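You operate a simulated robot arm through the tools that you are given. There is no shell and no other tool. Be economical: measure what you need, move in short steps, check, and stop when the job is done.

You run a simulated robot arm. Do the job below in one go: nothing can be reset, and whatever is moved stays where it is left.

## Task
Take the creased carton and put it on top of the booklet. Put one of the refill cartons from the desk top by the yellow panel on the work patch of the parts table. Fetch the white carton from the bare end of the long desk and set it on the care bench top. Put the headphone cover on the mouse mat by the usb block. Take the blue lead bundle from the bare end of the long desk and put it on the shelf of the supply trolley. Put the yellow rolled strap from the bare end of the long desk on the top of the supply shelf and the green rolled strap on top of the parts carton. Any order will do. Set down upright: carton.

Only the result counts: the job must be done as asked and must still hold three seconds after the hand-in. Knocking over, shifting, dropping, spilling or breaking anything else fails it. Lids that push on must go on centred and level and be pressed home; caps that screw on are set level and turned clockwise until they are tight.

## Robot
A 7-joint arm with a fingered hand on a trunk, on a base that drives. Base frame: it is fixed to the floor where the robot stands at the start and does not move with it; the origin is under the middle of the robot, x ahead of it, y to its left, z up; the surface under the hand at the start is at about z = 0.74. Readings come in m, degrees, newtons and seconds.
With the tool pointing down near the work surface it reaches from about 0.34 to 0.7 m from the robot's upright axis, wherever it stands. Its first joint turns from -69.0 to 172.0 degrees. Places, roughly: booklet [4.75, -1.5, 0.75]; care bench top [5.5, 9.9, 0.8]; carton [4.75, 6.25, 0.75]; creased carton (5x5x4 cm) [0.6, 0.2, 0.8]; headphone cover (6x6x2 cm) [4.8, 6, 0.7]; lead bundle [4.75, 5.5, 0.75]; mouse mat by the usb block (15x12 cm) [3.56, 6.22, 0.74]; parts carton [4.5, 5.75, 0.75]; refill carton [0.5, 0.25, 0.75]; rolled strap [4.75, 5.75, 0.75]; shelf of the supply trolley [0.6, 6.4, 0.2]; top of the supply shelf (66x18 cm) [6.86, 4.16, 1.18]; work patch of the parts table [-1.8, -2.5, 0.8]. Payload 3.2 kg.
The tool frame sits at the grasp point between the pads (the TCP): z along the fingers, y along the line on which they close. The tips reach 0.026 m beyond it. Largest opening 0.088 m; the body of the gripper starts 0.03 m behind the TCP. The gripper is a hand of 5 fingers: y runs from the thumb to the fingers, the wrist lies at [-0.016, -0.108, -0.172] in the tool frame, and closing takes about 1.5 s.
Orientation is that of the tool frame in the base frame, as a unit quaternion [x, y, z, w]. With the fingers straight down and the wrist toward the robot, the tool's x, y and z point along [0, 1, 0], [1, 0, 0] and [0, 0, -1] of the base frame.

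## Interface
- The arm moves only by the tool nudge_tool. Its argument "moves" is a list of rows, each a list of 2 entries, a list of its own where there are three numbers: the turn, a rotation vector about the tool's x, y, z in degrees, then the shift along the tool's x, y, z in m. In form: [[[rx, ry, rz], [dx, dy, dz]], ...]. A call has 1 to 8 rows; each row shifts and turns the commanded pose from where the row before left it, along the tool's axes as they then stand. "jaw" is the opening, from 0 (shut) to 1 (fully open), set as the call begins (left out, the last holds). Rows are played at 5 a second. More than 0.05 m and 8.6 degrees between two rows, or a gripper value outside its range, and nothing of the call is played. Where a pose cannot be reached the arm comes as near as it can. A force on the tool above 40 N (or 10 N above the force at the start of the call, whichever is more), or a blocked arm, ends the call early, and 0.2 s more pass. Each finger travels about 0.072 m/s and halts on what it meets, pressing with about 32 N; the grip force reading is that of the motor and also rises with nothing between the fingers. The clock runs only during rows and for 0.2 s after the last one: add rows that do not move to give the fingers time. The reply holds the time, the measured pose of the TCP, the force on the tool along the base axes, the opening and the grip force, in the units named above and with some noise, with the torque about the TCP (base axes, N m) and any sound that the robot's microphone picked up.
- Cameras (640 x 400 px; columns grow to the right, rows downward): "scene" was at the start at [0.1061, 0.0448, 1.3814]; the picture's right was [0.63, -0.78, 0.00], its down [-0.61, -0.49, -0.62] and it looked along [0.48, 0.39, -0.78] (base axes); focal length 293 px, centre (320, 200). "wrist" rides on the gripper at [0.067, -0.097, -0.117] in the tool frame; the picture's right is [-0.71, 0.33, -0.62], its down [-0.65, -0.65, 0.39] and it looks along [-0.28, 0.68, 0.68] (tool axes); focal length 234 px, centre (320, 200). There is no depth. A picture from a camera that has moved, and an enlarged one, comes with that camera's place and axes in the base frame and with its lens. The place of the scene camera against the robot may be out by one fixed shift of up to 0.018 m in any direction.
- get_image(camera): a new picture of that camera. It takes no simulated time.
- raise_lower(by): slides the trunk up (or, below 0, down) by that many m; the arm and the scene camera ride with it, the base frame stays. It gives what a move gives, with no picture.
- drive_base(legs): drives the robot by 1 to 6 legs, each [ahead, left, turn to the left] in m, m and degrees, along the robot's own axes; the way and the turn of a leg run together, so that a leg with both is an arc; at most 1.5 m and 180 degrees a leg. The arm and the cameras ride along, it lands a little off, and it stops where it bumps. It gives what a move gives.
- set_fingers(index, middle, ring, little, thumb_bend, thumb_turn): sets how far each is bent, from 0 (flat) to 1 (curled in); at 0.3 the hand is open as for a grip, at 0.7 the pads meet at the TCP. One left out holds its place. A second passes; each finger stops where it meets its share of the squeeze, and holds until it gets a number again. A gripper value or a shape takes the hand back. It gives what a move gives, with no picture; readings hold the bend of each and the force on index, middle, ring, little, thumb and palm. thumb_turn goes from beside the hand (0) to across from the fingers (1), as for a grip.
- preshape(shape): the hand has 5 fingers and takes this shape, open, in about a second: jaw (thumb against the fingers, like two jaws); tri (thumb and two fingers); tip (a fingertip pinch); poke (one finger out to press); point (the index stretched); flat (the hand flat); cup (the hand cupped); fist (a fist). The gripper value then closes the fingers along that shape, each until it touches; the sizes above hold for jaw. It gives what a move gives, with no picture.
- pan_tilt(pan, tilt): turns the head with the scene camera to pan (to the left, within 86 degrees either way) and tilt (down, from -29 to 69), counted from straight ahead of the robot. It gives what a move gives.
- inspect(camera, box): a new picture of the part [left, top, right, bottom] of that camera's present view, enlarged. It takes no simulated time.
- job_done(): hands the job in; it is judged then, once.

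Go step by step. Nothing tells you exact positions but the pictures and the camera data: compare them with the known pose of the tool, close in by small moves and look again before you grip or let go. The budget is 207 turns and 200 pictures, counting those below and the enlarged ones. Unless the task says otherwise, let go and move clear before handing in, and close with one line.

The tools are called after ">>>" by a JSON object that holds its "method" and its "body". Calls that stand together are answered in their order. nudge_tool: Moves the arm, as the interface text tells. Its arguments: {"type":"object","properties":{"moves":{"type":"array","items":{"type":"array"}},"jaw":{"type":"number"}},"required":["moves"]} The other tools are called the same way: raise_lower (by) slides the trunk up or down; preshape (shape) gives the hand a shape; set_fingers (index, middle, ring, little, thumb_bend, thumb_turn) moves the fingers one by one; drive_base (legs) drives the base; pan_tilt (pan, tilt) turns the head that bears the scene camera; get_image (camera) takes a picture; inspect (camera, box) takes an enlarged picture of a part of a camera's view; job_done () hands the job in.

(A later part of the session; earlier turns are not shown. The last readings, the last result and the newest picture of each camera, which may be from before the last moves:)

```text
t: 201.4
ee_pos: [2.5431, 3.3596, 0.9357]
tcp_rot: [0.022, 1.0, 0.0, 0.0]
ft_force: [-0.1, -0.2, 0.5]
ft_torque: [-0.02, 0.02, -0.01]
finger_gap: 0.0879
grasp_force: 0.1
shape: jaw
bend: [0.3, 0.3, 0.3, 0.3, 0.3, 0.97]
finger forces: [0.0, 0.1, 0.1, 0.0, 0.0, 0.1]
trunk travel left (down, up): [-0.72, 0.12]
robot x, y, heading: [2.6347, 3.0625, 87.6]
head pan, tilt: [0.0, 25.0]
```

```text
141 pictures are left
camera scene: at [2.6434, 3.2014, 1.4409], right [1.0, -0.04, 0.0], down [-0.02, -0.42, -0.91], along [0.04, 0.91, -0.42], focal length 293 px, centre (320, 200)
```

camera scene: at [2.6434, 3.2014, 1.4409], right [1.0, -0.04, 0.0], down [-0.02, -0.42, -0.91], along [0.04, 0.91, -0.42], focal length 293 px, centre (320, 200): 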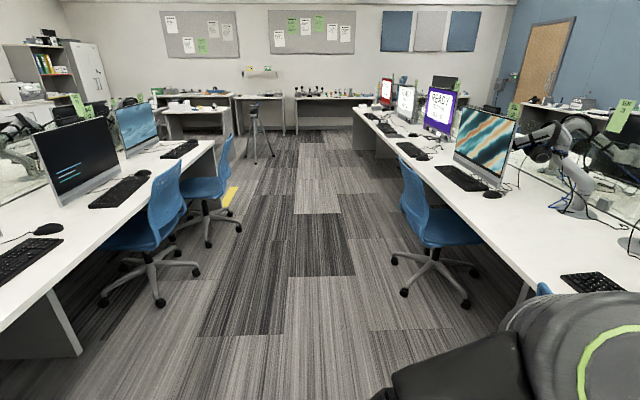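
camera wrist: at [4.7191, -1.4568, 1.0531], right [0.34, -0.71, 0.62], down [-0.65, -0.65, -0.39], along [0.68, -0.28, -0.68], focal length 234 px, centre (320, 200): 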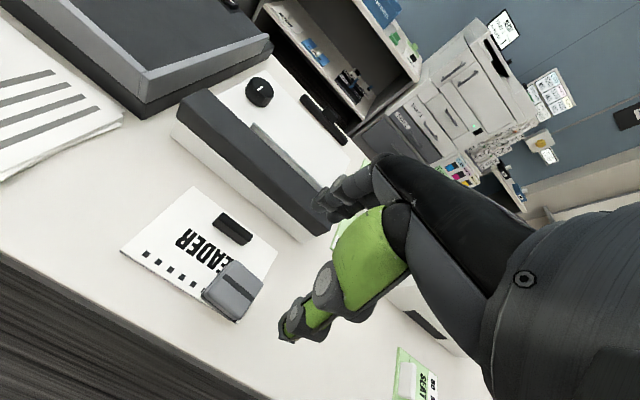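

The row runs to about y ≈ 8.7. I advance to y ≈ 5.9 and look right across the long desk.

>>> {"method": "drive_base", "body": {"legs": [[1.4, 0.06, 2.4], [1.3, 0, 0]]}}

>>> {"method": "pan_tilt", "body": {"pan": -70, "tilt": 20}}

>>> {"method": "get_image", "body": {"camera": "scene"}}

>>> {"method": "pan_tilt", "body": {"pan": 50, "tilt": 20}}

>>> {"method": "get_image", "body": {"camera": "scene"}}

```text
t: 214.5
ee_pos: [2.5971, 6.0591, 0.9359]
tcp_rot: [0.026, 1.0, 0.0, 0.0]
ft_force: [0.6, 0.1, 1.2]
ft_torque: [-0.03, -0.01, -0.02]
finger_gap: 0.088
grasp_force: 0.0
shape: jaw
bend: [0.3, 0.3, 0.3, 0.3, 0.3, 0.97]
finger forces: [0.0, 0.0, 0.1, 0.1, 0.0, 0.1]
trunk travel left (down, up): [-0.72, 0.12]
robot x, y, heading: [2.6957, 5.7593, 86.9]
head pan, tilt: [0.0, 25.0]
```

```text
t: 215.9
ee_pos: [2.5978, 6.0591, 0.9367]
tcp_rot: [0.025, 1.0, 0.0, 0.001]
ft_force: [-0.9, 0.2, 0.2]
ft_torque: [0.04, -0.02, -0.02]
finger_gap: 0.0877
grasp_force: 0.0
shape: jaw
bend: [0.3, 0.3, 0.3, 0.3, 0.3, 0.97]
finger forces: [0.0, 0.0, 0.0, 0.0, 0.1, 0.1]
trunk travel left (down, up): [-0.72, 0.12]
robot x, y, heading: [2.6909, 5.764, 87.1]
head pan, tilt: [-70.0, 20.0]
```

```text
140 pictures are left
camera scene: at [2.7815, 5.8365, 1.449], right [0.3, -0.96, 0.0], down [-0.33, -0.1, -0.94], along [0.9, 0.28, -0.34], focal length 293 px, centre (320, 200)
```

scene: 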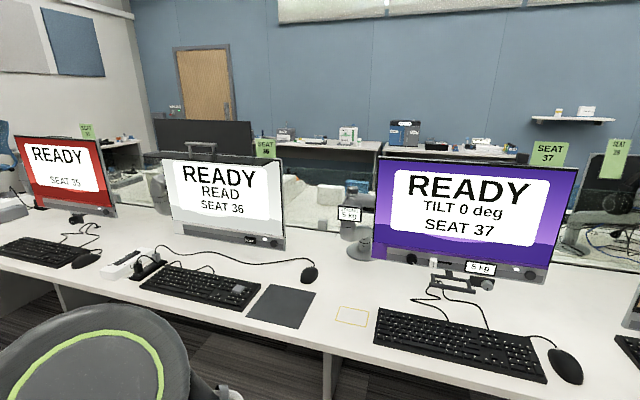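

```text
t: 217.9
ee_pos: [2.5976, 6.0592, 0.9355]
tcp_rot: [0.026, 1.0, 0.0, 0.0]
ft_force: [-0.4, -0.3, -0.4]
ft_torque: [-0.01, 0.02, -0.03]
finger_gap: 0.0876
grasp_force: 0.1
shape: jaw
bend: [0.3, 0.3, 0.3, 0.3, 0.3, 0.97]
finger forces: [0.0, 0.0, 0.1, 0.0, 0.1, 0.0]
trunk travel left (down, up): [-0.72, 0.12]
robot x, y, heading: [2.6943, 5.7614, 87.6]
head pan, tilt: [50.0, 20.0]
```

```text
139 pictures are left
camera scene: at [2.6243, 5.8723, 1.449], right [0.68, 0.73, 0.0], down [0.25, -0.23, -0.94], along [-0.69, 0.64, -0.34], focal length 293 px, centre (320, 200)
```

scene: 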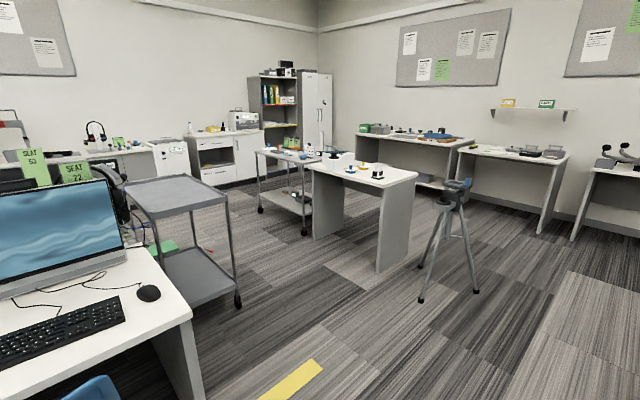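

The mouse mat matches the dark square at (3.56, 6.22). The bare end is on the far side of this row. I drive to the end of the row to go round.

>>> {"method": "drive_base", "body": {"legs": [[1.4, 0.1, 2.5], [1.3, 0.1, 0]]}}

>>> {"method": "pan_tilt", "body": {"pan": -40, "tilt": 25}}

>>> {"method": "get_image", "body": {"camera": "scene"}}

>>> {"method": "pan_tilt", "body": {"pan": -86, "tilt": 20}}

>>> {"method": "get_image", "body": {"camera": "scene"}}

```text
t: 231.0
ee_pos: [2.378, 8.7325, 0.9364]
tcp_rot: [-0.007, 1.0, 0.0, 0.0]
ft_force: [0.6, -0.2, 0.4]
ft_torque: [-0.02, 0.0, 0.01]
finger_gap: 0.0879
grasp_force: 0.0
shape: jaw
bend: [0.3, 0.3, 0.3, 0.3, 0.3, 0.97]
finger forces: [0.1, 0.0, 0.0, 0.0, 0.0, 0.1]
trunk travel left (down, up): [-0.72, 0.12]
robot x, y, heading: [2.4931, 8.4408, 90.8]
head pan, tilt: [50.0, 20.0]
```

```text
t: 232.7
ee_pos: [2.3782, 8.732, 0.9359]
tcp_rot: [-0.007, 1.0, 0.0, 0.0]
ft_force: [-0.1, -1.1, 0.2]
ft_torque: [0.0, 0.04, 0.0]
finger_gap: 0.0877
grasp_force: 0.1
shape: jaw
bend: [0.3, 0.3, 0.3, 0.3, 0.3, 0.97]
finger forces: [0.0, 0.1, 0.1, 0.1, 0.1, 0.1]
trunk travel left (down, up): [-0.72, 0.12]
robot x, y, heading: [2.4898, 8.4439, 90.9]
head pan, tilt: [-40.0, 25.0]
```

```text
138 pictures are left
camera scene: at [2.5467, 8.5601, 1.4409], right [0.78, -0.63, 0.0], down [-0.27, -0.33, -0.91], along [0.57, 0.7, -0.42], focal length 293 px, centre (320, 200)
```

scene: 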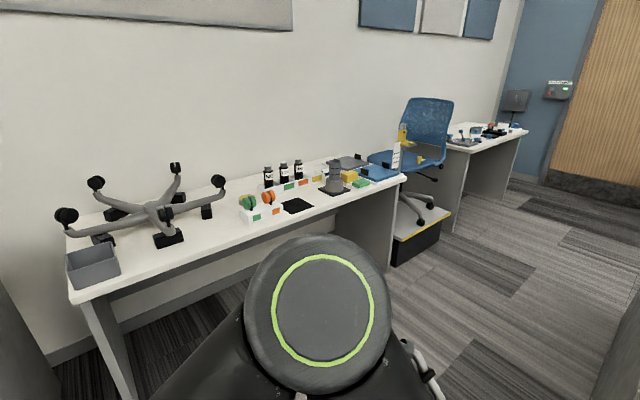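

```text
t: 233.8
ee_pos: [2.3773, 8.733, 0.9369]
tcp_rot: [-0.006, 1.0, 0.001, 0.001]
ft_force: [0.0, -0.2, 0.9]
ft_torque: [-0.01, -0.01, 0.01]
finger_gap: 0.0877
grasp_force: 0.0
shape: jaw
bend: [0.3, 0.3, 0.3, 0.3, 0.3, 0.97]
finger forces: [0.0, 0.0, 0.0, 0.1, 0.0, 0.0]
trunk travel left (down, up): [-0.72, 0.12]
robot x, y, heading: [2.4888, 8.4373, 90.8]
head pan, tilt: [-85.9, 20.0]
```

```text
137 pictures are left
camera scene: at [2.5814, 8.4967, 1.449], right [0.09, -1.0, 0.0], down [-0.34, -0.03, -0.94], along [0.94, 0.08, -0.34], focal length 293 px, centre (320, 200)
```

scene: 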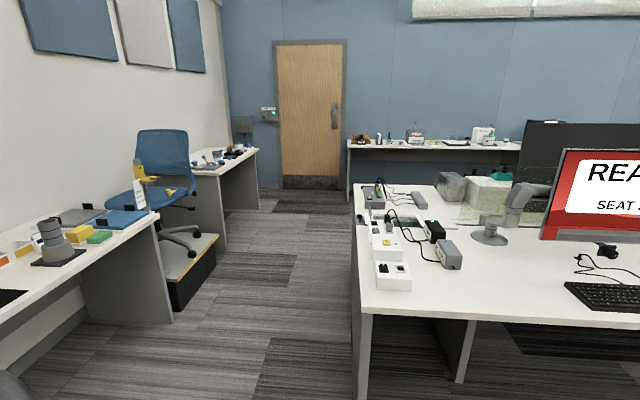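

The cross aisle (y ≈ 8.4–9.6) is free. I drive round the end of the row.

>>> {"method": "drive_base", "body": {"legs": [[0.5, 0, 0], [0, 0, -91], [1.4, 0, 0]]}}

>>> {"method": "pan_tilt", "body": {"pan": -40, "tilt": 25}}

>>> {"method": "get_image", "body": {"camera": "scene"}}

```text
t: 247.0
ee_pos: [4.1617, 9.0793, 0.9357]
tcp_rot: [0.704, 0.711, 0.0, 0.0]
ft_force: [0.3, 0.0, 0.2]
ft_torque: [0.0, 0.01, 0.0]
finger_gap: 0.0877
grasp_force: 0.0
shape: jaw
bend: [0.3, 0.3, 0.3, 0.3, 0.3, 0.97]
finger forces: [0.1, 0.0, 0.0, 0.0, 0.0, 0.0]
trunk travel left (down, up): [-0.72, 0.12]
robot x, y, heading: [3.8664, 8.967, 0.8]
head pan, tilt: [-85.9, 20.0]
```

```text
t: 248.2
ee_pos: [4.1605, 9.0786, 0.9363]
tcp_rot: [0.703, 0.711, 0.001, 0.0]
ft_force: [0.4, -1.3, 0.1]
ft_torque: [0.02, -0.02, 0.02]
finger_gap: 0.0878
grasp_force: 0.0
shape: jaw
bend: [0.3, 0.3, 0.3, 0.3, 0.3, 0.97]
finger forces: [0.0, 0.0, 0.0, 0.0, 0.1, 0.0]
trunk travel left (down, up): [-0.72, 0.12]
robot x, y, heading: [3.8698, 8.9654, 0.5]
head pan, tilt: [-40.0, 25.0]
```

```text
136 pictures are left
camera scene: at [3.9886, 8.906, 1.4409], right [-0.64, -0.77, 0.0], down [-0.33, 0.27, -0.91], along [0.7, -0.58, -0.42], focal length 293 px, centre (320, 200)
```

scene: 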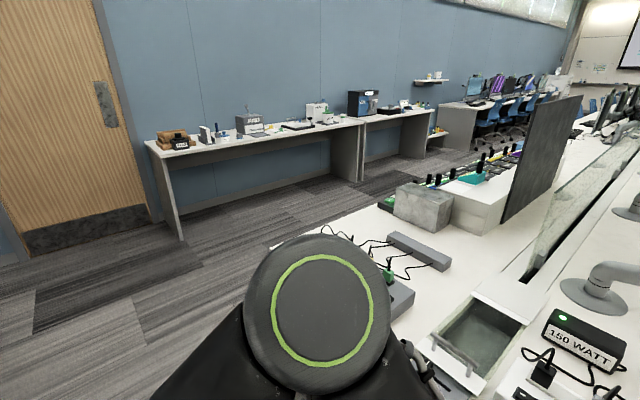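

The right aisle is open. I go on to x ≈ 5.6 and down to y ≈ 6.6.

>>> {"method": "drive_base", "body": {"legs": [[1.45, 0, -0.5], [0.3, 0, 0], [0, 0, -90], [1.3, 0, 0]]}}

>>> {"method": "pan_tilt", "body": {"pan": -35, "tilt": 25}}

>>> {"method": "get_image", "body": {"camera": "scene"}}

```text
t: 266.9
ee_pos: [5.7443, 7.4025, 0.9361]
tcp_rot: [1.0, 0.009, 0.0, 0.001]
ft_force: [-1.2, -0.4, 0.2]
ft_torque: [0.01, 0.01, -0.03]
finger_gap: 0.088
grasp_force: 0.1
shape: jaw
bend: [0.3, 0.3, 0.3, 0.3, 0.3, 0.97]
finger forces: [0.1, 0.0, 0.0, 0.0, 0.0, 0.0]
trunk travel left (down, up): [-0.72, 0.12]
robot x, y, heading: [5.63, 7.6923, -88.6]
head pan, tilt: [-40.0, 25.0]
```

```text
t: 267.5
ee_pos: [5.7428, 7.4025, 0.9355]
tcp_rot: [1.0, 0.008, 0.0, 0.0]
ft_force: [-0.3, -0.3, 0.3]
ft_torque: [0.02, 0.02, 0.01]
finger_gap: 0.0877
grasp_force: 0.0
shape: jaw
bend: [0.3, 0.3, 0.3, 0.3, 0.3, 0.97]
finger forces: [0.0, 0.0, 0.1, 0.0, 0.1, 0.0]
trunk travel left (down, up): [-0.72, 0.12]
robot x, y, heading: [5.6289, 7.6935, -88.8]
head pan, tilt: [-35.0, 25.0]
```

```text
135 pictures are left
camera scene: at [5.5752, 7.564, 1.4409], right [-0.83, 0.56, 0.0], down [0.24, 0.35, -0.91], along [-0.51, -0.75, -0.42], focal length 293 px, centre (320, 200)
```

scene: 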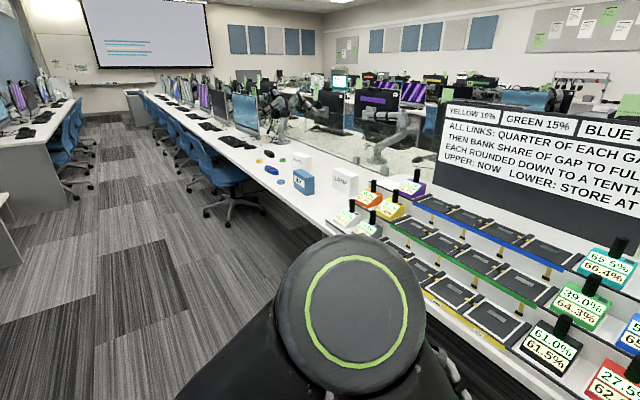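

The bare end of the long desk with the goods is ahead at left of the charger boards. Zoom in.

>>> {"method": "inspect", "body": {"camera": "scene", "box": [220, 130, 400, 220]}}

>>> {"method": "drive_base", "body": {"legs": [[1.25, 0.1, -1], [0, 0, -90]]}}

>>> {"method": "pan_tilt", "body": {"pan": 15, "tilt": 35}}

>>> {"method": "get_image", "body": {"camera": "scene"}}

```text
3.56 times, centred on (310, 175) of scene
camera zoom: at [5.5752, 7.564, 1.4409], right [-0.83, 0.56, 0.0], down [0.24, 0.35, -0.91], along [-0.51, -0.75, -0.42], focal length 1043 px, centre (356, 289)
```

zoom: 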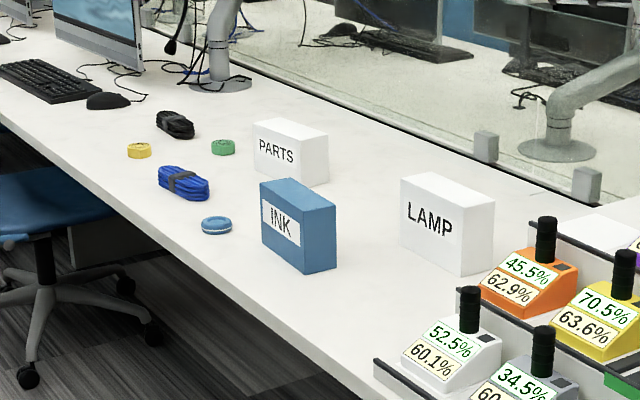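

```text
t: 277.8
ee_pos: [5.4473, 6.3378, 0.9357]
tcp_rot: [-0.697, 0.717, 0.0, 0.0]
ft_force: [0.3, 0.0, 0.1]
ft_torque: [0.01, 0.01, -0.03]
finger_gap: 0.0879
grasp_force: 0.1
shape: jaw
bend: [0.3, 0.3, 0.3, 0.3, 0.3, 0.97]
finger forces: [0.0, 0.0, 0.0, 0.0, 0.0, 0.1]
trunk travel left (down, up): [-0.72, 0.12]
robot x, y, heading: [5.7456, 6.436, 178.4]
head pan, tilt: [-35.0, 25.0]
```

```text
t: 278.9
ee_pos: [5.4468, 6.3381, 0.9359]
tcp_rot: [-0.698, 0.717, 0.001, 0.0]
ft_force: [0.3, -0.3, 0.1]
ft_torque: [0.0, 0.0, 0.0]
finger_gap: 0.0877
grasp_force: 0.1
shape: jaw
bend: [0.3, 0.3, 0.3, 0.3, 0.3, 0.97]
finger forces: [0.0, 0.0, 0.0, 0.1, 0.1, 0.1]
trunk travel left (down, up): [-0.72, 0.12]
robot x, y, heading: [5.7427, 6.4402, 178.5]
head pan, tilt: [15.0, 35.0]
```

```text
133 pictures are left
camera scene: at [5.6041, 6.4179, 1.4252], right [-0.23, 0.97, 0.0], down [0.56, 0.13, -0.82], along [-0.8, -0.19, -0.57], focal length 293 px, centre (320, 200)
```

scene: 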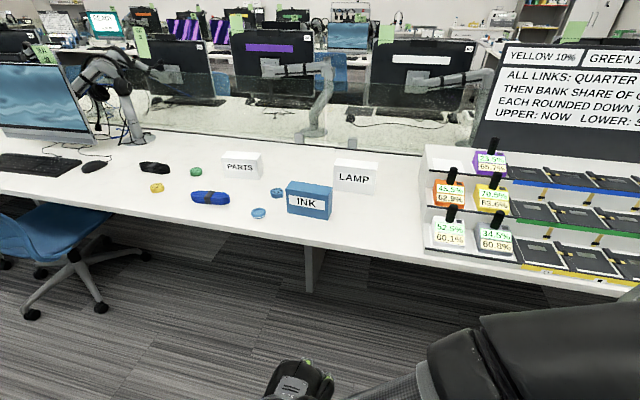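

The goods: PARTS, INK (blue) and LAMP (white) cartons, black and blue lead bundles, yellow and green straps, and a blue round cover. I zoom for details.

>>> {"method": "inspect", "body": {"camera": "scene", "box": [130, 140, 300, 230]}}

>>> {"method": "inspect", "body": {"camera": "scene", "box": [230, 140, 400, 230]}}

```text
3.76 times, centred on (215, 185) of scene
camera zoom: at [5.6041, 6.4179, 1.4252], right [-0.23, 0.97, 0.0], down [0.56, 0.13, -0.82], along [-0.8, -0.19, -0.57], focal length 1104 px, centre (715, 256)
```

zoom: 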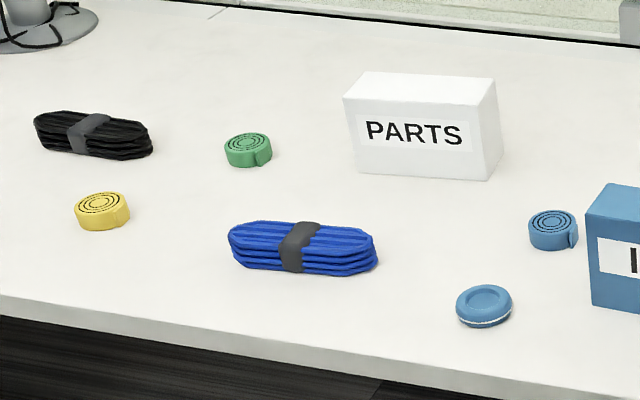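

```text
3.76 times, centred on (315, 185) of scene
camera zoom: at [5.6041, 6.4179, 1.4252], right [-0.23, 0.97, 0.0], down [0.56, 0.13, -0.82], along [-0.8, -0.19, -0.57], focal length 1104 px, centre (339, 256)
```

zoom: 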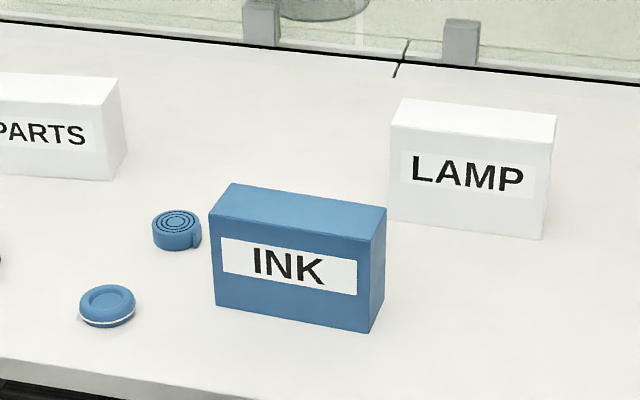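

Green strap near (4.57, 5.58), PARTS carton about (4.53, 5.81) with top near 0.845. I drive up to work on the green strap.

>>> {"method": "drive_base", "body": {"legs": [[0, 0.76, 1.5], [0.57, 0, 0]]}}

>>> {"method": "pan_tilt", "body": {"pan": 20, "tilt": 45}}

>>> {"method": "get_image", "body": {"camera": "scene"}}

>>> {"method": "get_image", "body": {"camera": "wrist"}}

```text
t: 285.9
ee_pos: [4.8521, 5.5929, 0.9348]
tcp_rot: [-0.704, 0.711, 0.0, 0.0]
ft_force: [-0.7, -0.3, 0.1]
ft_torque: [0.0, -0.06, 0.03]
finger_gap: 0.0877
grasp_force: 0.0
shape: jaw
bend: [0.3, 0.3, 0.3, 0.3, 0.3, 0.97]
finger forces: [0.0, 0.0, 0.0, 0.0, 0.0, 0.0]
trunk travel left (down, up): [-0.72, 0.12]
robot x, y, heading: [5.1469, 5.6989, 179.5]
head pan, tilt: [15.0, 35.0]
```

```text
t: 286.6
ee_pos: [4.8515, 5.5933, 0.9354]
tcp_rot: [-0.703, 0.711, -0.001, 0.0]
ft_force: [0.3, -0.3, -0.1]
ft_torque: [0.05, 0.01, -0.01]
finger_gap: 0.0877
grasp_force: 0.1
shape: jaw
bend: [0.3, 0.3, 0.3, 0.3, 0.3, 0.97]
finger forces: [0.0, 0.1, 0.1, 0.1, 0.0, 0.1]
trunk travel left (down, up): [-0.72, 0.12]
robot x, y, heading: [5.1425, 5.6974, 179.3]
head pan, tilt: [20.0, 45.0]
```

```text
130 pictures are left
camera scene: at [5.0155, 5.6702, 1.4104], right [-0.33, 0.94, 0.0], down [0.67, 0.23, -0.71], along [-0.67, -0.24, -0.71], focal length 293 px, centre (320, 200)
```

scene: 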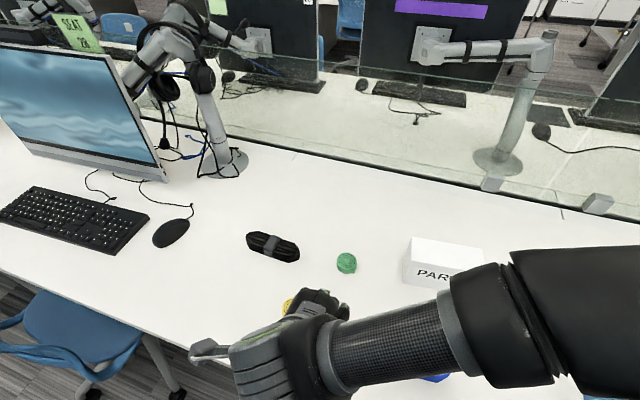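

```text
129 pictures are left
camera wrist: at [4.9482, 5.5258, 1.0529], right [-0.32, 0.71, 0.62], down [0.66, 0.64, -0.39], along [-0.68, 0.29, -0.68], focal length 234 px, centre (320, 200)
```

wrist: 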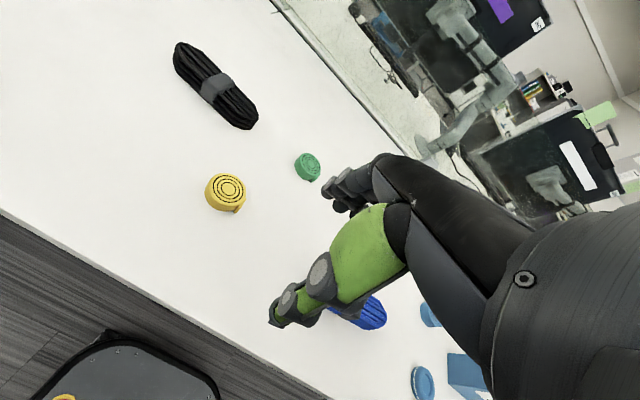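

Green strap near (4.60, 5.593). I extend over it.

>>> {"method": "nudge_tool", "body": {"moves": [[[0, 0, 0], [0, 0.049, 0]], [[0, 0, 0], [0, 0.049, 0]], [[0, 0, 0], [0, 0.049, 0]], [[0, 0, 0], [0, 0.049, 0]], [[0, 0, 0], [0, 0.045, 0]], [[0, 0, 0], [0, 0, 0.045]], [[0, 0, 0], [0, 0, 0.045]], [[0, 0, 0], [0, 0, 0]]]}}

>>> {"method": "get_image", "body": {"camera": "wrist"}}

```text
t: 288.4
ee_pos: [4.6077, 5.5923, 0.845]
tcp_rot: [-0.704, 0.711, -0.001, 0.001]
ft_force: [-0.2, 0.2, 0.6]
ft_torque: [0.02, 0.02, 0.0]
finger_gap: 0.088
grasp_force: 0.1
shape: jaw
bend: [0.3, 0.3, 0.3, 0.3, 0.3, 0.97]
finger forces: [0.0, 0.0, 0.1, 0.0, 0.1, 0.1]
trunk travel left (down, up): [-0.72, 0.12]
robot x, y, heading: [5.1431, 5.6989, 179.3]
head pan, tilt: [20.0, 45.0]
```

```text
128 pictures are left
camera wrist: at [4.7053, 5.5254, 0.9619], right [-0.32, 0.71, 0.62], down [0.66, 0.64, -0.39], along [-0.68, 0.29, -0.68], focal length 234 px, centre (320, 200)
```

wrist: 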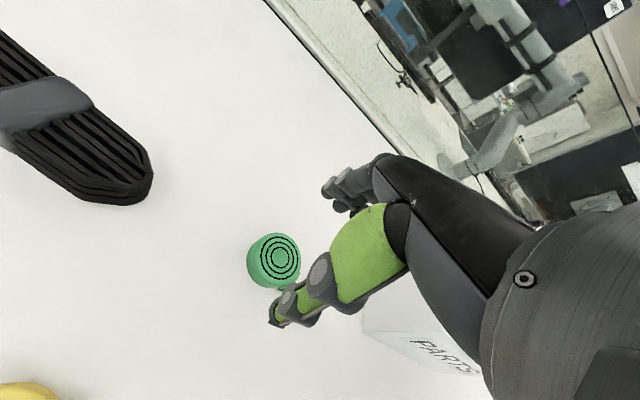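

Centred within a few mm. I descend to fingertip height.

>>> {"method": "nudge_tool", "body": {"moves": [[[0, 0, 0], [-0.004, 0.005, 0.03]], [[0, 0, 0], [0, 0, 0.03]], [[0, 0, 0], [0, 0, 0.012]], [[0, 0, 0], [0, 0, 0.004]], [[0, 0, 0], [0, 0, 0]]]}}

>>> {"method": "get_image", "body": {"camera": "wrist"}}

```text
t: 289.6
ee_pos: [4.6069, 5.5992, 0.77]
tcp_rot: [-0.703, 0.711, 0.0, 0.0]
ft_force: [-0.6, 0.6, -0.5]
ft_torque: [-0.01, -0.03, -0.02]
finger_gap: 0.0879
grasp_force: 0.1
shape: jaw
bend: [0.3, 0.3, 0.3, 0.3, 0.3, 0.97]
finger forces: [0.0, 0.0, 0.0, 0.0, 0.1, 0.0]
trunk travel left (down, up): [-0.72, 0.12]
robot x, y, heading: [5.1457, 5.6995, 179.3]
head pan, tilt: [20.0, 45.0]
```

```text
127 pictures are left
camera wrist: at [4.704, 5.5317, 0.8871], right [-0.32, 0.71, 0.62], down [0.66, 0.64, -0.39], along [-0.68, 0.29, -0.68], focal length 234 px, centre (320, 200)
```

wrist: 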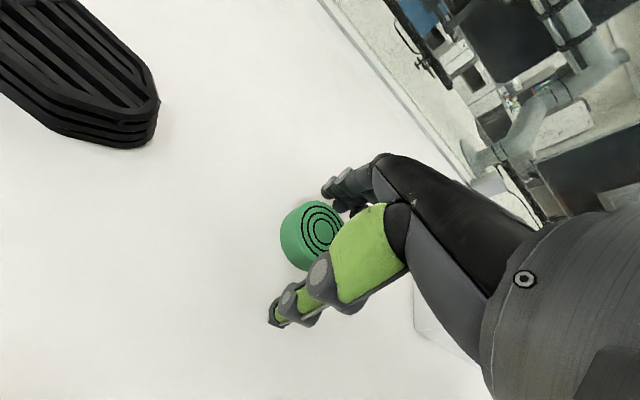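

>>> {"method": "nudge_tool", "body": {"moves": [[[0, 0, 0], [0, 0, 0]], [[0, 0, 0], [0, 0, 0]], [[0, 0, 0], [0, 0, 0]], [[0, 0, 0], [0, 0, 0]], [[0, 0, 0], [0, 0, 0]], [[0, 0, 0], [0, 0, 0]], [[0, 0, 0], [0, 0, 0]], [[0, 0, 0], [0, 0, 0]]], "jaw": 0}}

>>> {"method": "get_image", "body": {"camera": "wrist"}}

```text
t: 291.4
ee_pos: [4.607, 5.5992, 0.7696]
tcp_rot: [-0.703, 0.711, 0.0, 0.0]
ft_force: [0.4, 0.7, 0.7]
ft_torque: [-0.02, 0.02, 0.01]
finger_gap: 0.0439
grasp_force: 31.9
shape: jaw
bend: [0.49, 0.42, 0.73, 0.54, 0.35, 1.0]
finger forces: [15.5, 10.5, 0.0, 0.1, 27.4, 0.0]
trunk travel left (down, up): [-0.72, 0.12]
robot x, y, heading: [5.1418, 5.6993, 179.6]
head pan, tilt: [20.0, 45.0]
```

```text
126 pictures are left
camera wrist: at [4.704, 5.5317, 0.8873], right [-0.32, 0.71, 0.62], down [0.66, 0.64, -0.39], along [-0.68, 0.29, -0.68], focal length 234 px, centre (320, 200)
```

wrist: 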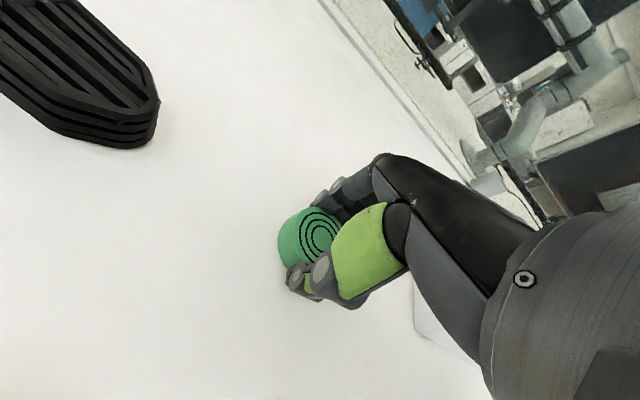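

Gripped by index, middle and thumb. I lift and shift the base right toward the PARTS carton.

>>> {"method": "nudge_tool", "body": {"moves": [[[0, 0, 0], [0, 0, -0.03]], [[0, 0, 0], [0, 0, -0.045]], [[0, 0, 0], [0, 0, -0.045]], [[0, 0, 0], [0, 0, -0.045]], [[0, 0, 0], [0, -0.045, 0]]]}}

>>> {"method": "drive_base", "body": {"legs": [[0, -0.18, 0.5]]}}

>>> {"method": "get_image", "body": {"camera": "wrist"}}

>>> {"method": "get_image", "body": {"camera": "scene"}}

```text
t: 292.6
ee_pos: [4.6571, 5.6011, 0.9345]
tcp_rot: [-0.704, 0.711, 0.001, -0.001]
ft_force: [0.1, 0.6, 0.4]
ft_torque: [-0.03, 0.04, -0.03]
finger_gap: 0.044
grasp_force: 32.2
shape: jaw
bend: [0.49, 0.42, 0.73, 0.55, 0.35, 1.0]
finger forces: [15.7, 10.5, 0.1, 0.1, 27.4, 0.0]
trunk travel left (down, up): [-0.72, 0.12]
robot x, y, heading: [5.144, 5.6976, 179.8]
head pan, tilt: [20.0, 45.0]
```

```text
t: 294.1
ee_pos: [4.6559, 5.7829, 0.9326]
tcp_rot: [-0.706, 0.708, 0.0, -0.001]
ft_force: [-0.5, -0.1, -0.1]
ft_torque: [-0.02, -0.02, 0.0]
finger_gap: 0.0438
grasp_force: 31.7
shape: jaw
bend: [0.49, 0.42, 0.73, 0.55, 0.35, 1.0]
finger forces: [15.6, 10.6, 0.0, 0.0, 27.3, 0.0]
trunk travel left (down, up): [-0.72, 0.12]
robot x, y, heading: [5.1454, 5.8847, 179.8]
head pan, tilt: [20.0, 45.0]
```

```text
125 pictures are left
camera wrist: at [4.7544, 5.7164, 1.0506], right [-0.33, 0.71, 0.62], down [0.66, 0.65, -0.39], along [-0.68, 0.28, -0.68], focal length 234 px, centre (320, 200)
```

wrist: 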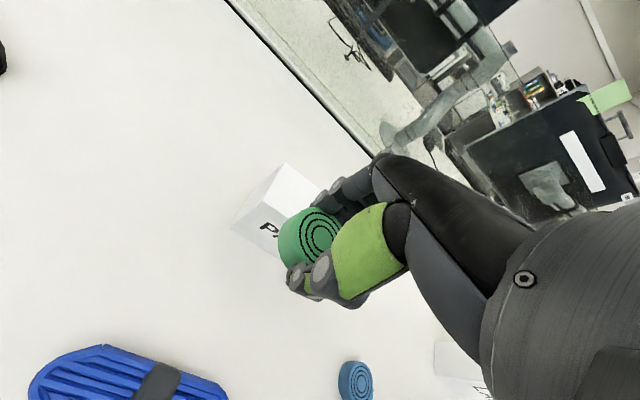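

```text
124 pictures are left
camera scene: at [5.0167, 5.8545, 1.4104], right [-0.34, 0.94, 0.0], down [0.66, 0.24, -0.71], along [-0.66, -0.24, -0.71], focal length 293 px, centre (320, 200)
```

scene: 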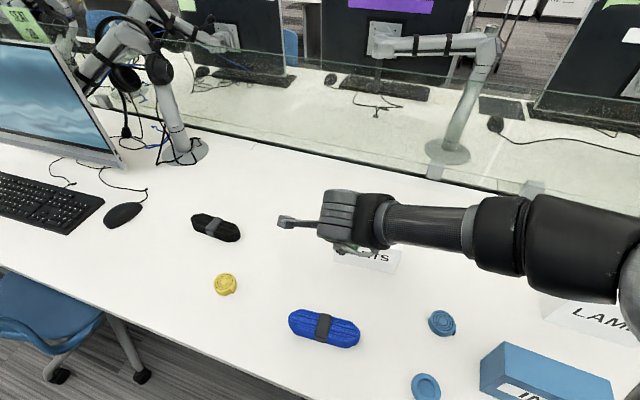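

PARTS carton top is around centre (4.56, 5.805). I move the strap over it and look.

>>> {"method": "nudge_tool", "body": {"moves": [[[0, 0, 0], [-0.008, 0.032, 0]], [[0, 0, 0], [-0.008, 0.032, 0]], [[0, 0, 0], [-0.008, 0.032, 0]], [[0, 0, 0], [0, 0, 0]]]}}

>>> {"method": "get_image", "body": {"camera": "wrist"}}

>>> {"method": "inspect", "body": {"camera": "scene", "box": [280, 150, 440, 290]}}

```text
t: 295.1
ee_pos: [4.5615, 5.8082, 0.9316]
tcp_rot: [-0.707, 0.707, 0.0, 0.001]
ft_force: [0.4, 0.4, 0.1]
ft_torque: [-0.01, 0.01, -0.02]
finger_gap: 0.0438
grasp_force: 31.3
shape: jaw
bend: [0.49, 0.42, 0.73, 0.55, 0.35, 1.0]
finger forces: [15.8, 10.5, 0.1, 0.1, 27.3, 0.0]
trunk travel left (down, up): [-0.72, 0.12]
robot x, y, heading: [5.1441, 5.8841, 180.1]
head pan, tilt: [20.0, 45.0]
```

```text
123 pictures are left
camera wrist: at [4.6592, 5.7422, 1.0495], right [-0.33, 0.71, 0.62], down [0.66, 0.65, -0.39], along [-0.68, 0.28, -0.68], focal length 234 px, centre (320, 200)
```

wrist: 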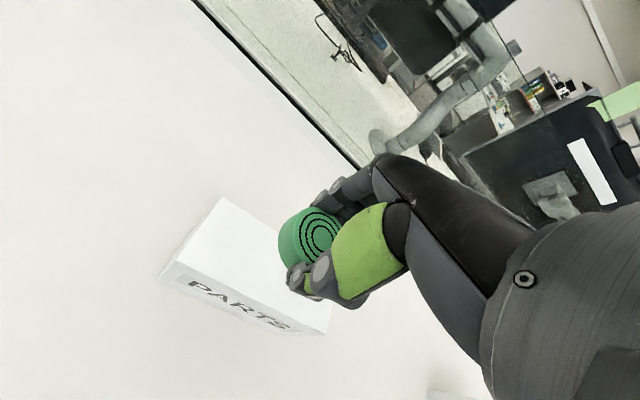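

```text
2.86 times, centred on (360, 220) of scene
camera zoom: at [5.0174, 5.8539, 1.4104], right [-0.34, 0.94, 0.0], down [0.66, 0.24, -0.71], along [-0.67, -0.24, -0.71], focal length 838 px, centre (206, 143)
```

zoom: 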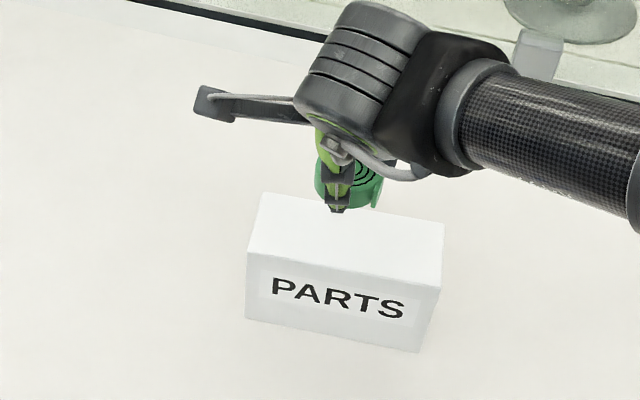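

Carton top centre ≈ (4.55, 5.818), top between 0.82 and 0.84. I centre and lower carefully.

>>> {"method": "nudge_tool", "body": {"moves": [[[0, 0, 0], [-0.012, 0.008, 0]], [[0, 0, 0], [0, 0, 0.02]], [[0, 0, 0], [0, 0, 0.015]], [[0, 0, 0], [0, 0, 0.01]], [[0, 0, 0], [0, 0, 0.004]], [[0, 0, 0], [0, 0, 0]]]}}

>>> {"method": "get_image", "body": {"camera": "wrist"}}

>>> {"method": "inspect", "body": {"camera": "scene", "box": [280, 150, 440, 290]}}

```text
t: 296.5
ee_pos: [4.5528, 5.8177, 0.8829]
tcp_rot: [-0.706, 0.708, 0.001, 0.0]
ft_force: [0.6, 0.4, -0.3]
ft_torque: [0.04, 0.0, -0.05]
finger_gap: 0.0438
grasp_force: 32.5
shape: jaw
bend: [0.49, 0.42, 0.73, 0.55, 0.35, 1.0]
finger forces: [15.7, 10.7, 0.0, 0.0, 27.1, 0.0]
trunk travel left (down, up): [-0.72, 0.12]
robot x, y, heading: [5.1449, 5.8849, 179.9]
head pan, tilt: [20.0, 45.0]
```

```text
121 pictures are left
camera wrist: at [4.6505, 5.7519, 1.0006], right [-0.33, 0.71, 0.62], down [0.66, 0.65, -0.39], along [-0.68, 0.28, -0.68], focal length 234 px, centre (320, 200)
```

wrist: 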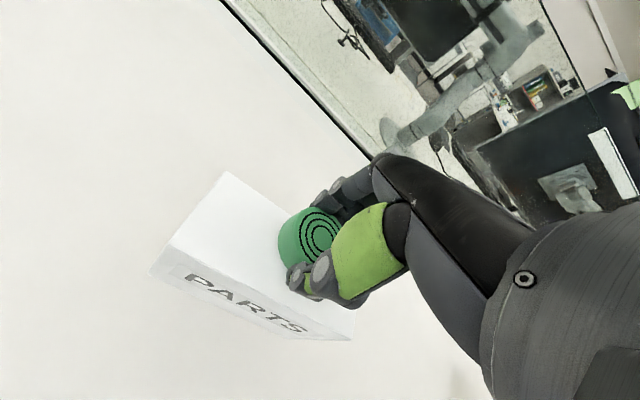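

```text
2.86 times, centred on (360, 220) of scene
camera zoom: at [5.0167, 5.8541, 1.4104], right [-0.34, 0.94, 0.0], down [0.67, 0.24, -0.71], along [-0.66, -0.24, -0.71], focal length 838 px, centre (206, 143)
```

zoom: 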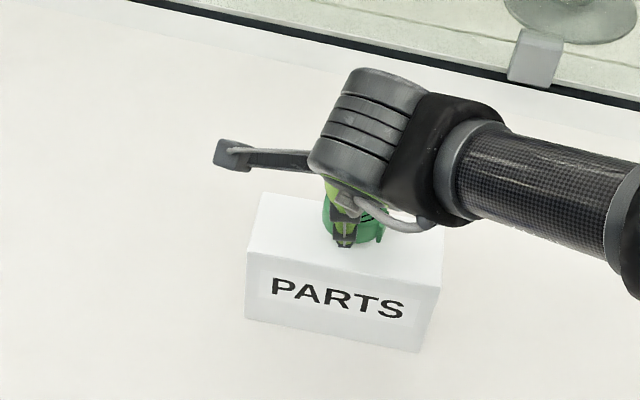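

>>> {"method": "nudge_tool", "body": {"moves": [[[0, 0, 0], [0, 0, 0.004]], [[0, 0, 0], [0, 0, 0.004]], [[0, 0, 0], [0, 0, 0.003]], [[0, 0, 0], [0, 0, 0]]]}}

>>> {"method": "get_image", "body": {"camera": "wrist"}}

```text
t: 297.5
ee_pos: [4.5543, 5.8183, 0.8729]
tcp_rot: [-0.706, 0.708, 0.0, 0.001]
ft_force: [-0.3, -0.2, 0.2]
ft_torque: [0.01, -0.04, 0.02]
finger_gap: 0.044
grasp_force: 32.1
shape: jaw
bend: [0.49, 0.42, 0.73, 0.55, 0.35, 1.0]
finger forces: [15.7, 10.7, 0.0, 0.1, 27.2, 0.0]
trunk travel left (down, up): [-0.72, 0.12]
robot x, y, heading: [5.145, 5.8832, 179.9]
head pan, tilt: [20.0, 45.0]
```

```text
119 pictures are left
camera wrist: at [4.6506, 5.7524, 0.9902], right [-0.33, 0.71, 0.62], down [0.66, 0.65, -0.39], along [-0.68, 0.28, -0.68], focal length 234 px, centre (320, 200)
```

wrist: 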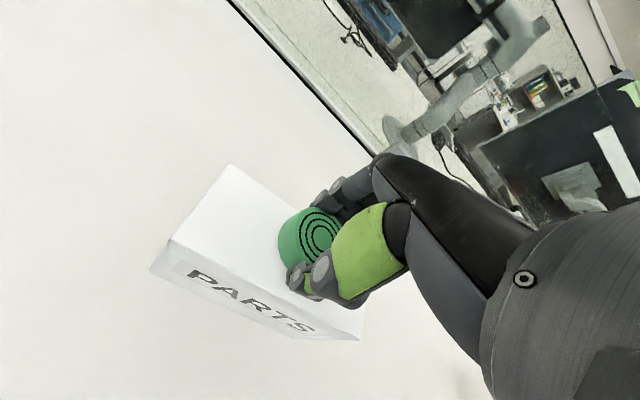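

>>> {"method": "nudge_tool", "body": {"moves": [[[0, 0, 0], [0, 0, 0.003]], [[0, 0, 0], [0, 0, 0.003]], [[0, 0, 0], [0, 0, 0.003]], [[0, 0, 0], [0, 0, 0]]]}}

```text
t: 298.5
ee_pos: [4.5542, 5.8182, 0.8698]
tcp_rot: [-0.705, 0.709, 0.001, -0.004]
ft_force: [-1.9, -0.4, 22.7]
ft_torque: [-0.03, 0.07, -0.02]
finger_gap: 0.0444
grasp_force: 32.2
shape: jaw
bend: [0.49, 0.42, 0.73, 0.55, 0.35, 1.0]
finger forces: [21.4, 12.0, 0.0, 0.0, 30.2, 0.0]
trunk travel left (down, up): [-0.72, 0.12]
robot x, y, heading: [5.145, 5.8847, 180.0]
head pan, tilt: [20.0, 45.0]
```

Contact at TCP 0.870. I relieve the press and open.

>>> {"method": "nudge_tool", "body": {"moves": [[[0, 0, 0], [0, 0, -0.004]], [[0, 0, 0], [0, 0, 0]]]}}

>>> {"method": "set_fingers", "body": {"index": 0.43, "middle": 0.36, "ring": 0.55, "little": 0.45, "thumb_bend": 0.27}}

>>> {"method": "nudge_tool", "body": {"moves": [[[0, 0, 0], [0, 0, -0.01]], [[0, 0, 0], [0, 0, -0.03]], [[0, 0, 0], [0, 0, -0.04]], [[0, 0, 0], [0, 0, -0.03]]]}}

>>> {"method": "get_image", "body": {"camera": "wrist"}}

```text
t: 299.1
ee_pos: [4.5544, 5.8182, 0.8691]
tcp_rot: [-0.706, 0.708, 0.0, 0.0]
ft_force: [-2.4, -0.9, 15.7]
ft_torque: [-0.01, 0.19, -0.01]
finger_gap: 0.0446
grasp_force: 32.0
shape: jaw
bend: [0.48, 0.42, 0.73, 0.55, 0.35, 1.0]
finger forces: [20.2, 11.8, 0.0, 0.1, 29.0, 0.1]
trunk travel left (down, up): [-0.72, 0.12]
robot x, y, heading: [5.1467, 5.886, 179.8]
head pan, tilt: [20.0, 45.0]
```

```text
t: 300.1
ee_pos: [4.553, 5.818, 0.8682]
tcp_rot: [-0.707, 0.708, -0.001, 0.001]
ft_force: [0.1, -0.3, 1.0]
ft_torque: [0.0, 0.02, 0.02]
finger_gap: 0.0762
grasp_force: 0.0
shape: fingers
bend: [0.43, 0.36, 0.55, 0.45, 0.27, 1.0]
finger forces: [0.0, 0.1, 0.0, 0.0, 0.0, 0.0]
trunk travel left (down, up): [-0.72, 0.12]
robot x, y, heading: [5.1476, 5.882, 180.0]
head pan, tilt: [20.0, 45.0]
```

```text
t: 301.1
ee_pos: [4.5532, 5.8181, 0.9793]
tcp_rot: [-0.707, 0.708, 0.0, -0.001]
ft_force: [0.1, 0.4, 0.0]
ft_torque: [0.01, 0.02, 0.01]
finger_gap: 0.0765
grasp_force: 0.1
shape: fingers
bend: [0.43, 0.36, 0.55, 0.45, 0.27, 1.0]
finger forces: [0.1, 0.0, 0.0, 0.0, 0.1, 0.0]
trunk travel left (down, up): [-0.72, 0.12]
robot x, y, heading: [5.146, 5.885, 179.5]
head pan, tilt: [20.0, 45.0]
```

```text
118 pictures are left
camera wrist: at [4.6509, 5.7511, 1.0957], right [-0.33, 0.71, 0.62], down [0.66, 0.65, -0.39], along [-0.68, 0.28, -0.68], focal length 234 px, centre (320, 200)
```

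wrist: 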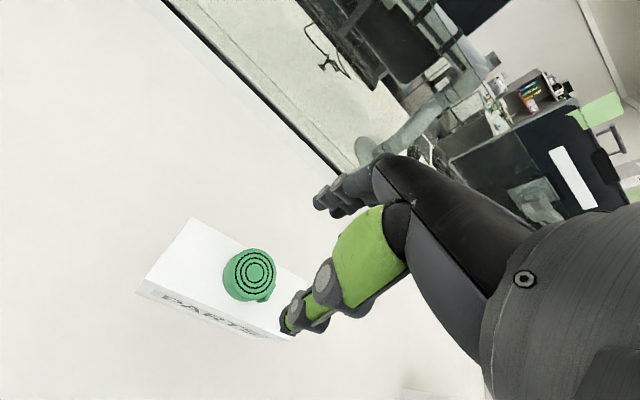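

Green strap rests centred on the PARTS carton. Now the yellow strap near (4.763, 5.521): retract a bit and shift the base.

>>> {"method": "nudge_tool", "body": {"moves": [[[0, 0, 0], [0, -0.045, 0]], [[0, 0, 0], [0, -0.045, 0]], [[0, 0, 0], [0, -0.03, 0]]], "jaw": 1}}

>>> {"method": "drive_base", "body": {"legs": [[-0.12, 0.265, 0.3]]}}

>>> {"method": "get_image", "body": {"camera": "wrist"}}

>>> {"method": "get_image", "body": {"camera": "scene"}}

```text
t: 301.9
ee_pos: [4.6706, 5.8185, 0.9768]
tcp_rot: [-0.706, 0.708, 0.0, 0.0]
ft_force: [0.5, -0.4, 0.5]
ft_torque: [0.02, 0.03, 0.01]
finger_gap: 0.0878
grasp_force: 0.0
shape: jaw
bend: [0.3, 0.3, 0.3, 0.3, 0.3, 0.97]
finger forces: [0.0, 0.0, 0.1, 0.1, 0.1, 0.0]
trunk travel left (down, up): [-0.72, 0.12]
robot x, y, heading: [5.1476, 5.8836, 179.9]
head pan, tilt: [20.0, 45.0]
```

```text
t: 304.0
ee_pos: [4.7885, 5.5475, 0.9763]
tcp_rot: [0.707, -0.707, 0.0, -0.001]
ft_force: [0.0, 0.2, 0.4]
ft_torque: [0.03, -0.02, -0.01]
finger_gap: 0.0878
grasp_force: 0.1
shape: jaw
bend: [0.3, 0.3, 0.3, 0.3, 0.3, 0.97]
finger forces: [0.0, 0.1, 0.0, 0.0, 0.0, 0.1]
trunk travel left (down, up): [-0.72, 0.12]
robot x, y, heading: [5.2633, 5.6162, -179.9]
head pan, tilt: [20.0, 45.0]
```

```text
117 pictures are left
camera wrist: at [4.8865, 5.4819, 1.0934], right [-0.33, 0.71, 0.62], down [0.65, 0.65, -0.39], along [-0.68, 0.28, -0.68], focal length 234 px, centre (320, 200)
```

wrist: 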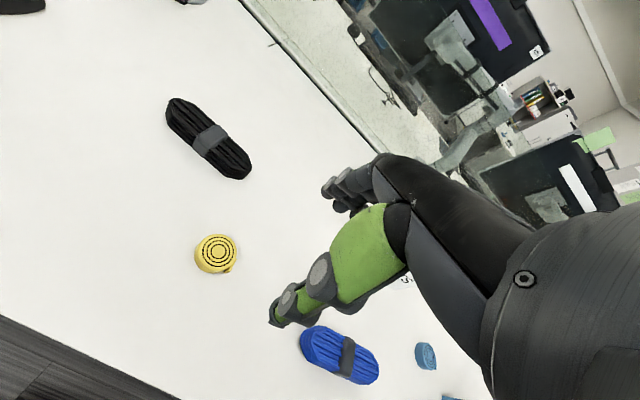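

```text
116 pictures are left
camera scene: at [5.1352, 5.5849, 1.4104], right [-0.34, 0.94, 0.0], down [0.66, 0.24, -0.71], along [-0.66, -0.24, -0.71], focal length 293 px, centre (320, 200)
```

scene: 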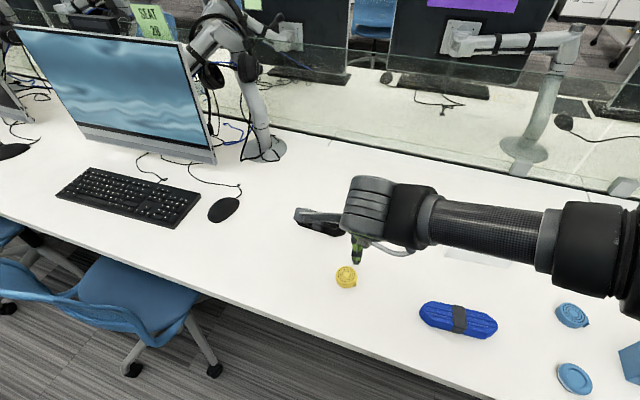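

Yellow strap at (4.763, 5.517). Move over and down partway.

>>> {"method": "nudge_tool", "body": {"moves": [[[0, 0, 0], [0.0295, 0.0235, 0]], [[0, 0, 0], [0, 0, 0.045]], [[0, 0, 0], [0, 0, 0.045]], [[0, 0, 0], [0, 0, 0.04]], [[0, 0, 0], [0, 0, 0]]]}}

>>> {"method": "get_image", "body": {"camera": "wrist"}}

```text
t: 305.2
ee_pos: [4.7659, 5.5193, 0.8476]
tcp_rot: [0.708, -0.707, 0.0, 0.0]
ft_force: [0.0, -1.1, 0.1]
ft_torque: [-0.01, 0.03, 0.0]
finger_gap: 0.0878
grasp_force: 0.0
shape: jaw
bend: [0.3, 0.3, 0.3, 0.3, 0.3, 0.97]
finger forces: [0.0, 0.0, 0.1, 0.0, 0.0, 0.1]
trunk travel left (down, up): [-0.72, 0.12]
robot x, y, heading: [5.2672, 5.6201, -180.0]
head pan, tilt: [20.0, 45.0]
```

```text
115 pictures are left
camera wrist: at [4.864, 5.4526, 0.9635], right [-0.33, 0.71, 0.62], down [0.65, 0.65, -0.39], along [-0.68, 0.28, -0.68], focal length 234 px, centre (320, 200)
```

wrist: 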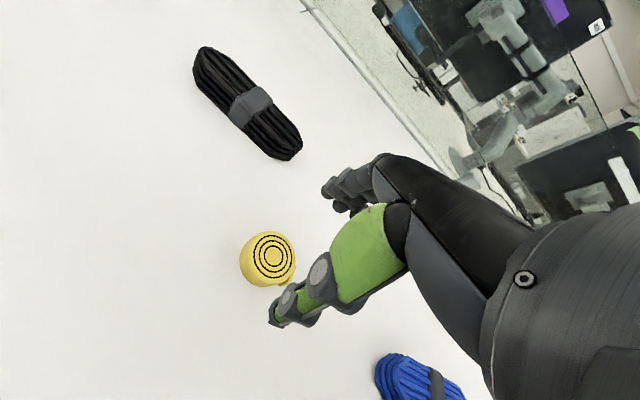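

>>> {"method": "nudge_tool", "body": {"moves": [[[0, 0, 0], [0, 0.002, 0.03]], [[0, 0, 0], [0, 0, 0.03]], [[0, 0, 0], [0, 0, 0.014]], [[0, 0, 0], [0, 0, 0.004]], [[0, 0, 0], [0, 0, 0]]]}}

>>> {"method": "nudge_tool", "body": {"moves": [[[0, 0, 0], [0, 0, 0]], [[0, 0, 0], [0, 0, 0]], [[0, 0, 0], [0, 0, 0]], [[0, 0, 0], [0, 0, 0]], [[0, 0, 0], [0, 0, 0]], [[0, 0, 0], [0, 0, 0]], [[0, 0, 0], [0, 0, 0]], [[0, 0, 0], [0, 0, 0]]], "jaw": 0}}

>>> {"method": "nudge_tool", "body": {"moves": [[[0, 0, 0], [0, 0, -0.03]], [[0, 0, 0], [0, 0, -0.045]], [[0, 0, 0], [0, 0, -0.045]], [[0, 0, 0], [0, 0, -0.045]]]}}

>>> {"method": "get_image", "body": {"camera": "wrist"}}

```text
t: 306.4
ee_pos: [4.7623, 5.5179, 0.7682]
tcp_rot: [0.708, -0.706, 0.0, 0.0]
ft_force: [-0.9, -0.2, 0.3]
ft_torque: [-0.01, -0.01, 0.0]
finger_gap: 0.0877
grasp_force: 0.0
shape: jaw
bend: [0.3, 0.3, 0.3, 0.3, 0.3, 0.97]
finger forces: [0.0, 0.0, 0.0, 0.0, 0.0, 0.0]
trunk travel left (down, up): [-0.72, 0.12]
robot x, y, heading: [5.265, 5.6125, -179.9]
head pan, tilt: [20.0, 45.0]
```

```text
t: 308.2
ee_pos: [4.7627, 5.5177, 0.7692]
tcp_rot: [-0.707, 0.708, 0.0, 0.0]
ft_force: [-0.1, -0.7, -0.4]
ft_torque: [0.03, -0.03, 0.0]
finger_gap: 0.0441
grasp_force: 31.9
shape: jaw
bend: [0.49, 0.43, 0.73, 0.54, 0.35, 1.0]
finger forces: [18.5, 8.6, 0.1, 0.0, 27.7, 0.1]
trunk travel left (down, up): [-0.72, 0.12]
robot x, y, heading: [5.2655, 5.6128, -180.2]
head pan, tilt: [20.0, 45.0]
```

```text
t: 309.2
ee_pos: [4.7676, 5.5179, 0.933]
tcp_rot: [0.708, -0.707, 0.0, 0.0]
ft_force: [0.8, -0.1, -0.9]
ft_torque: [-0.01, 0.0, 0.02]
finger_gap: 0.044
grasp_force: 31.8
shape: jaw
bend: [0.49, 0.43, 0.73, 0.54, 0.35, 1.0]
finger forces: [18.4, 8.6, 0.1, 0.0, 27.5, 0.1]
trunk travel left (down, up): [-0.72, 0.12]
robot x, y, heading: [5.2623, 5.6157, -179.8]
head pan, tilt: [20.0, 45.0]
```

```text
114 pictures are left
camera wrist: at [4.8658, 5.4529, 1.0503], right [-0.33, 0.71, 0.62], down [0.65, 0.65, -0.39], along [-0.68, 0.28, -0.68], focal length 234 px, centre (320, 200)
```

wrist: 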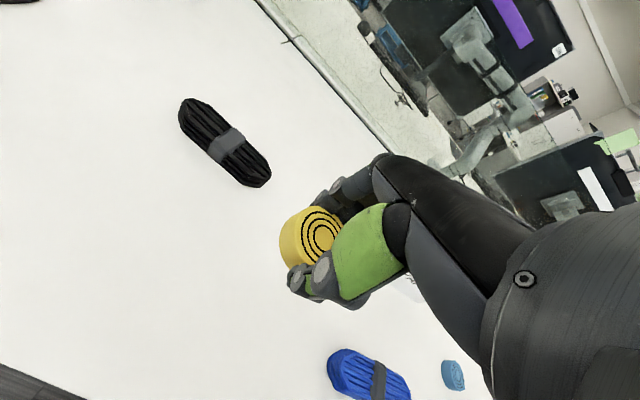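

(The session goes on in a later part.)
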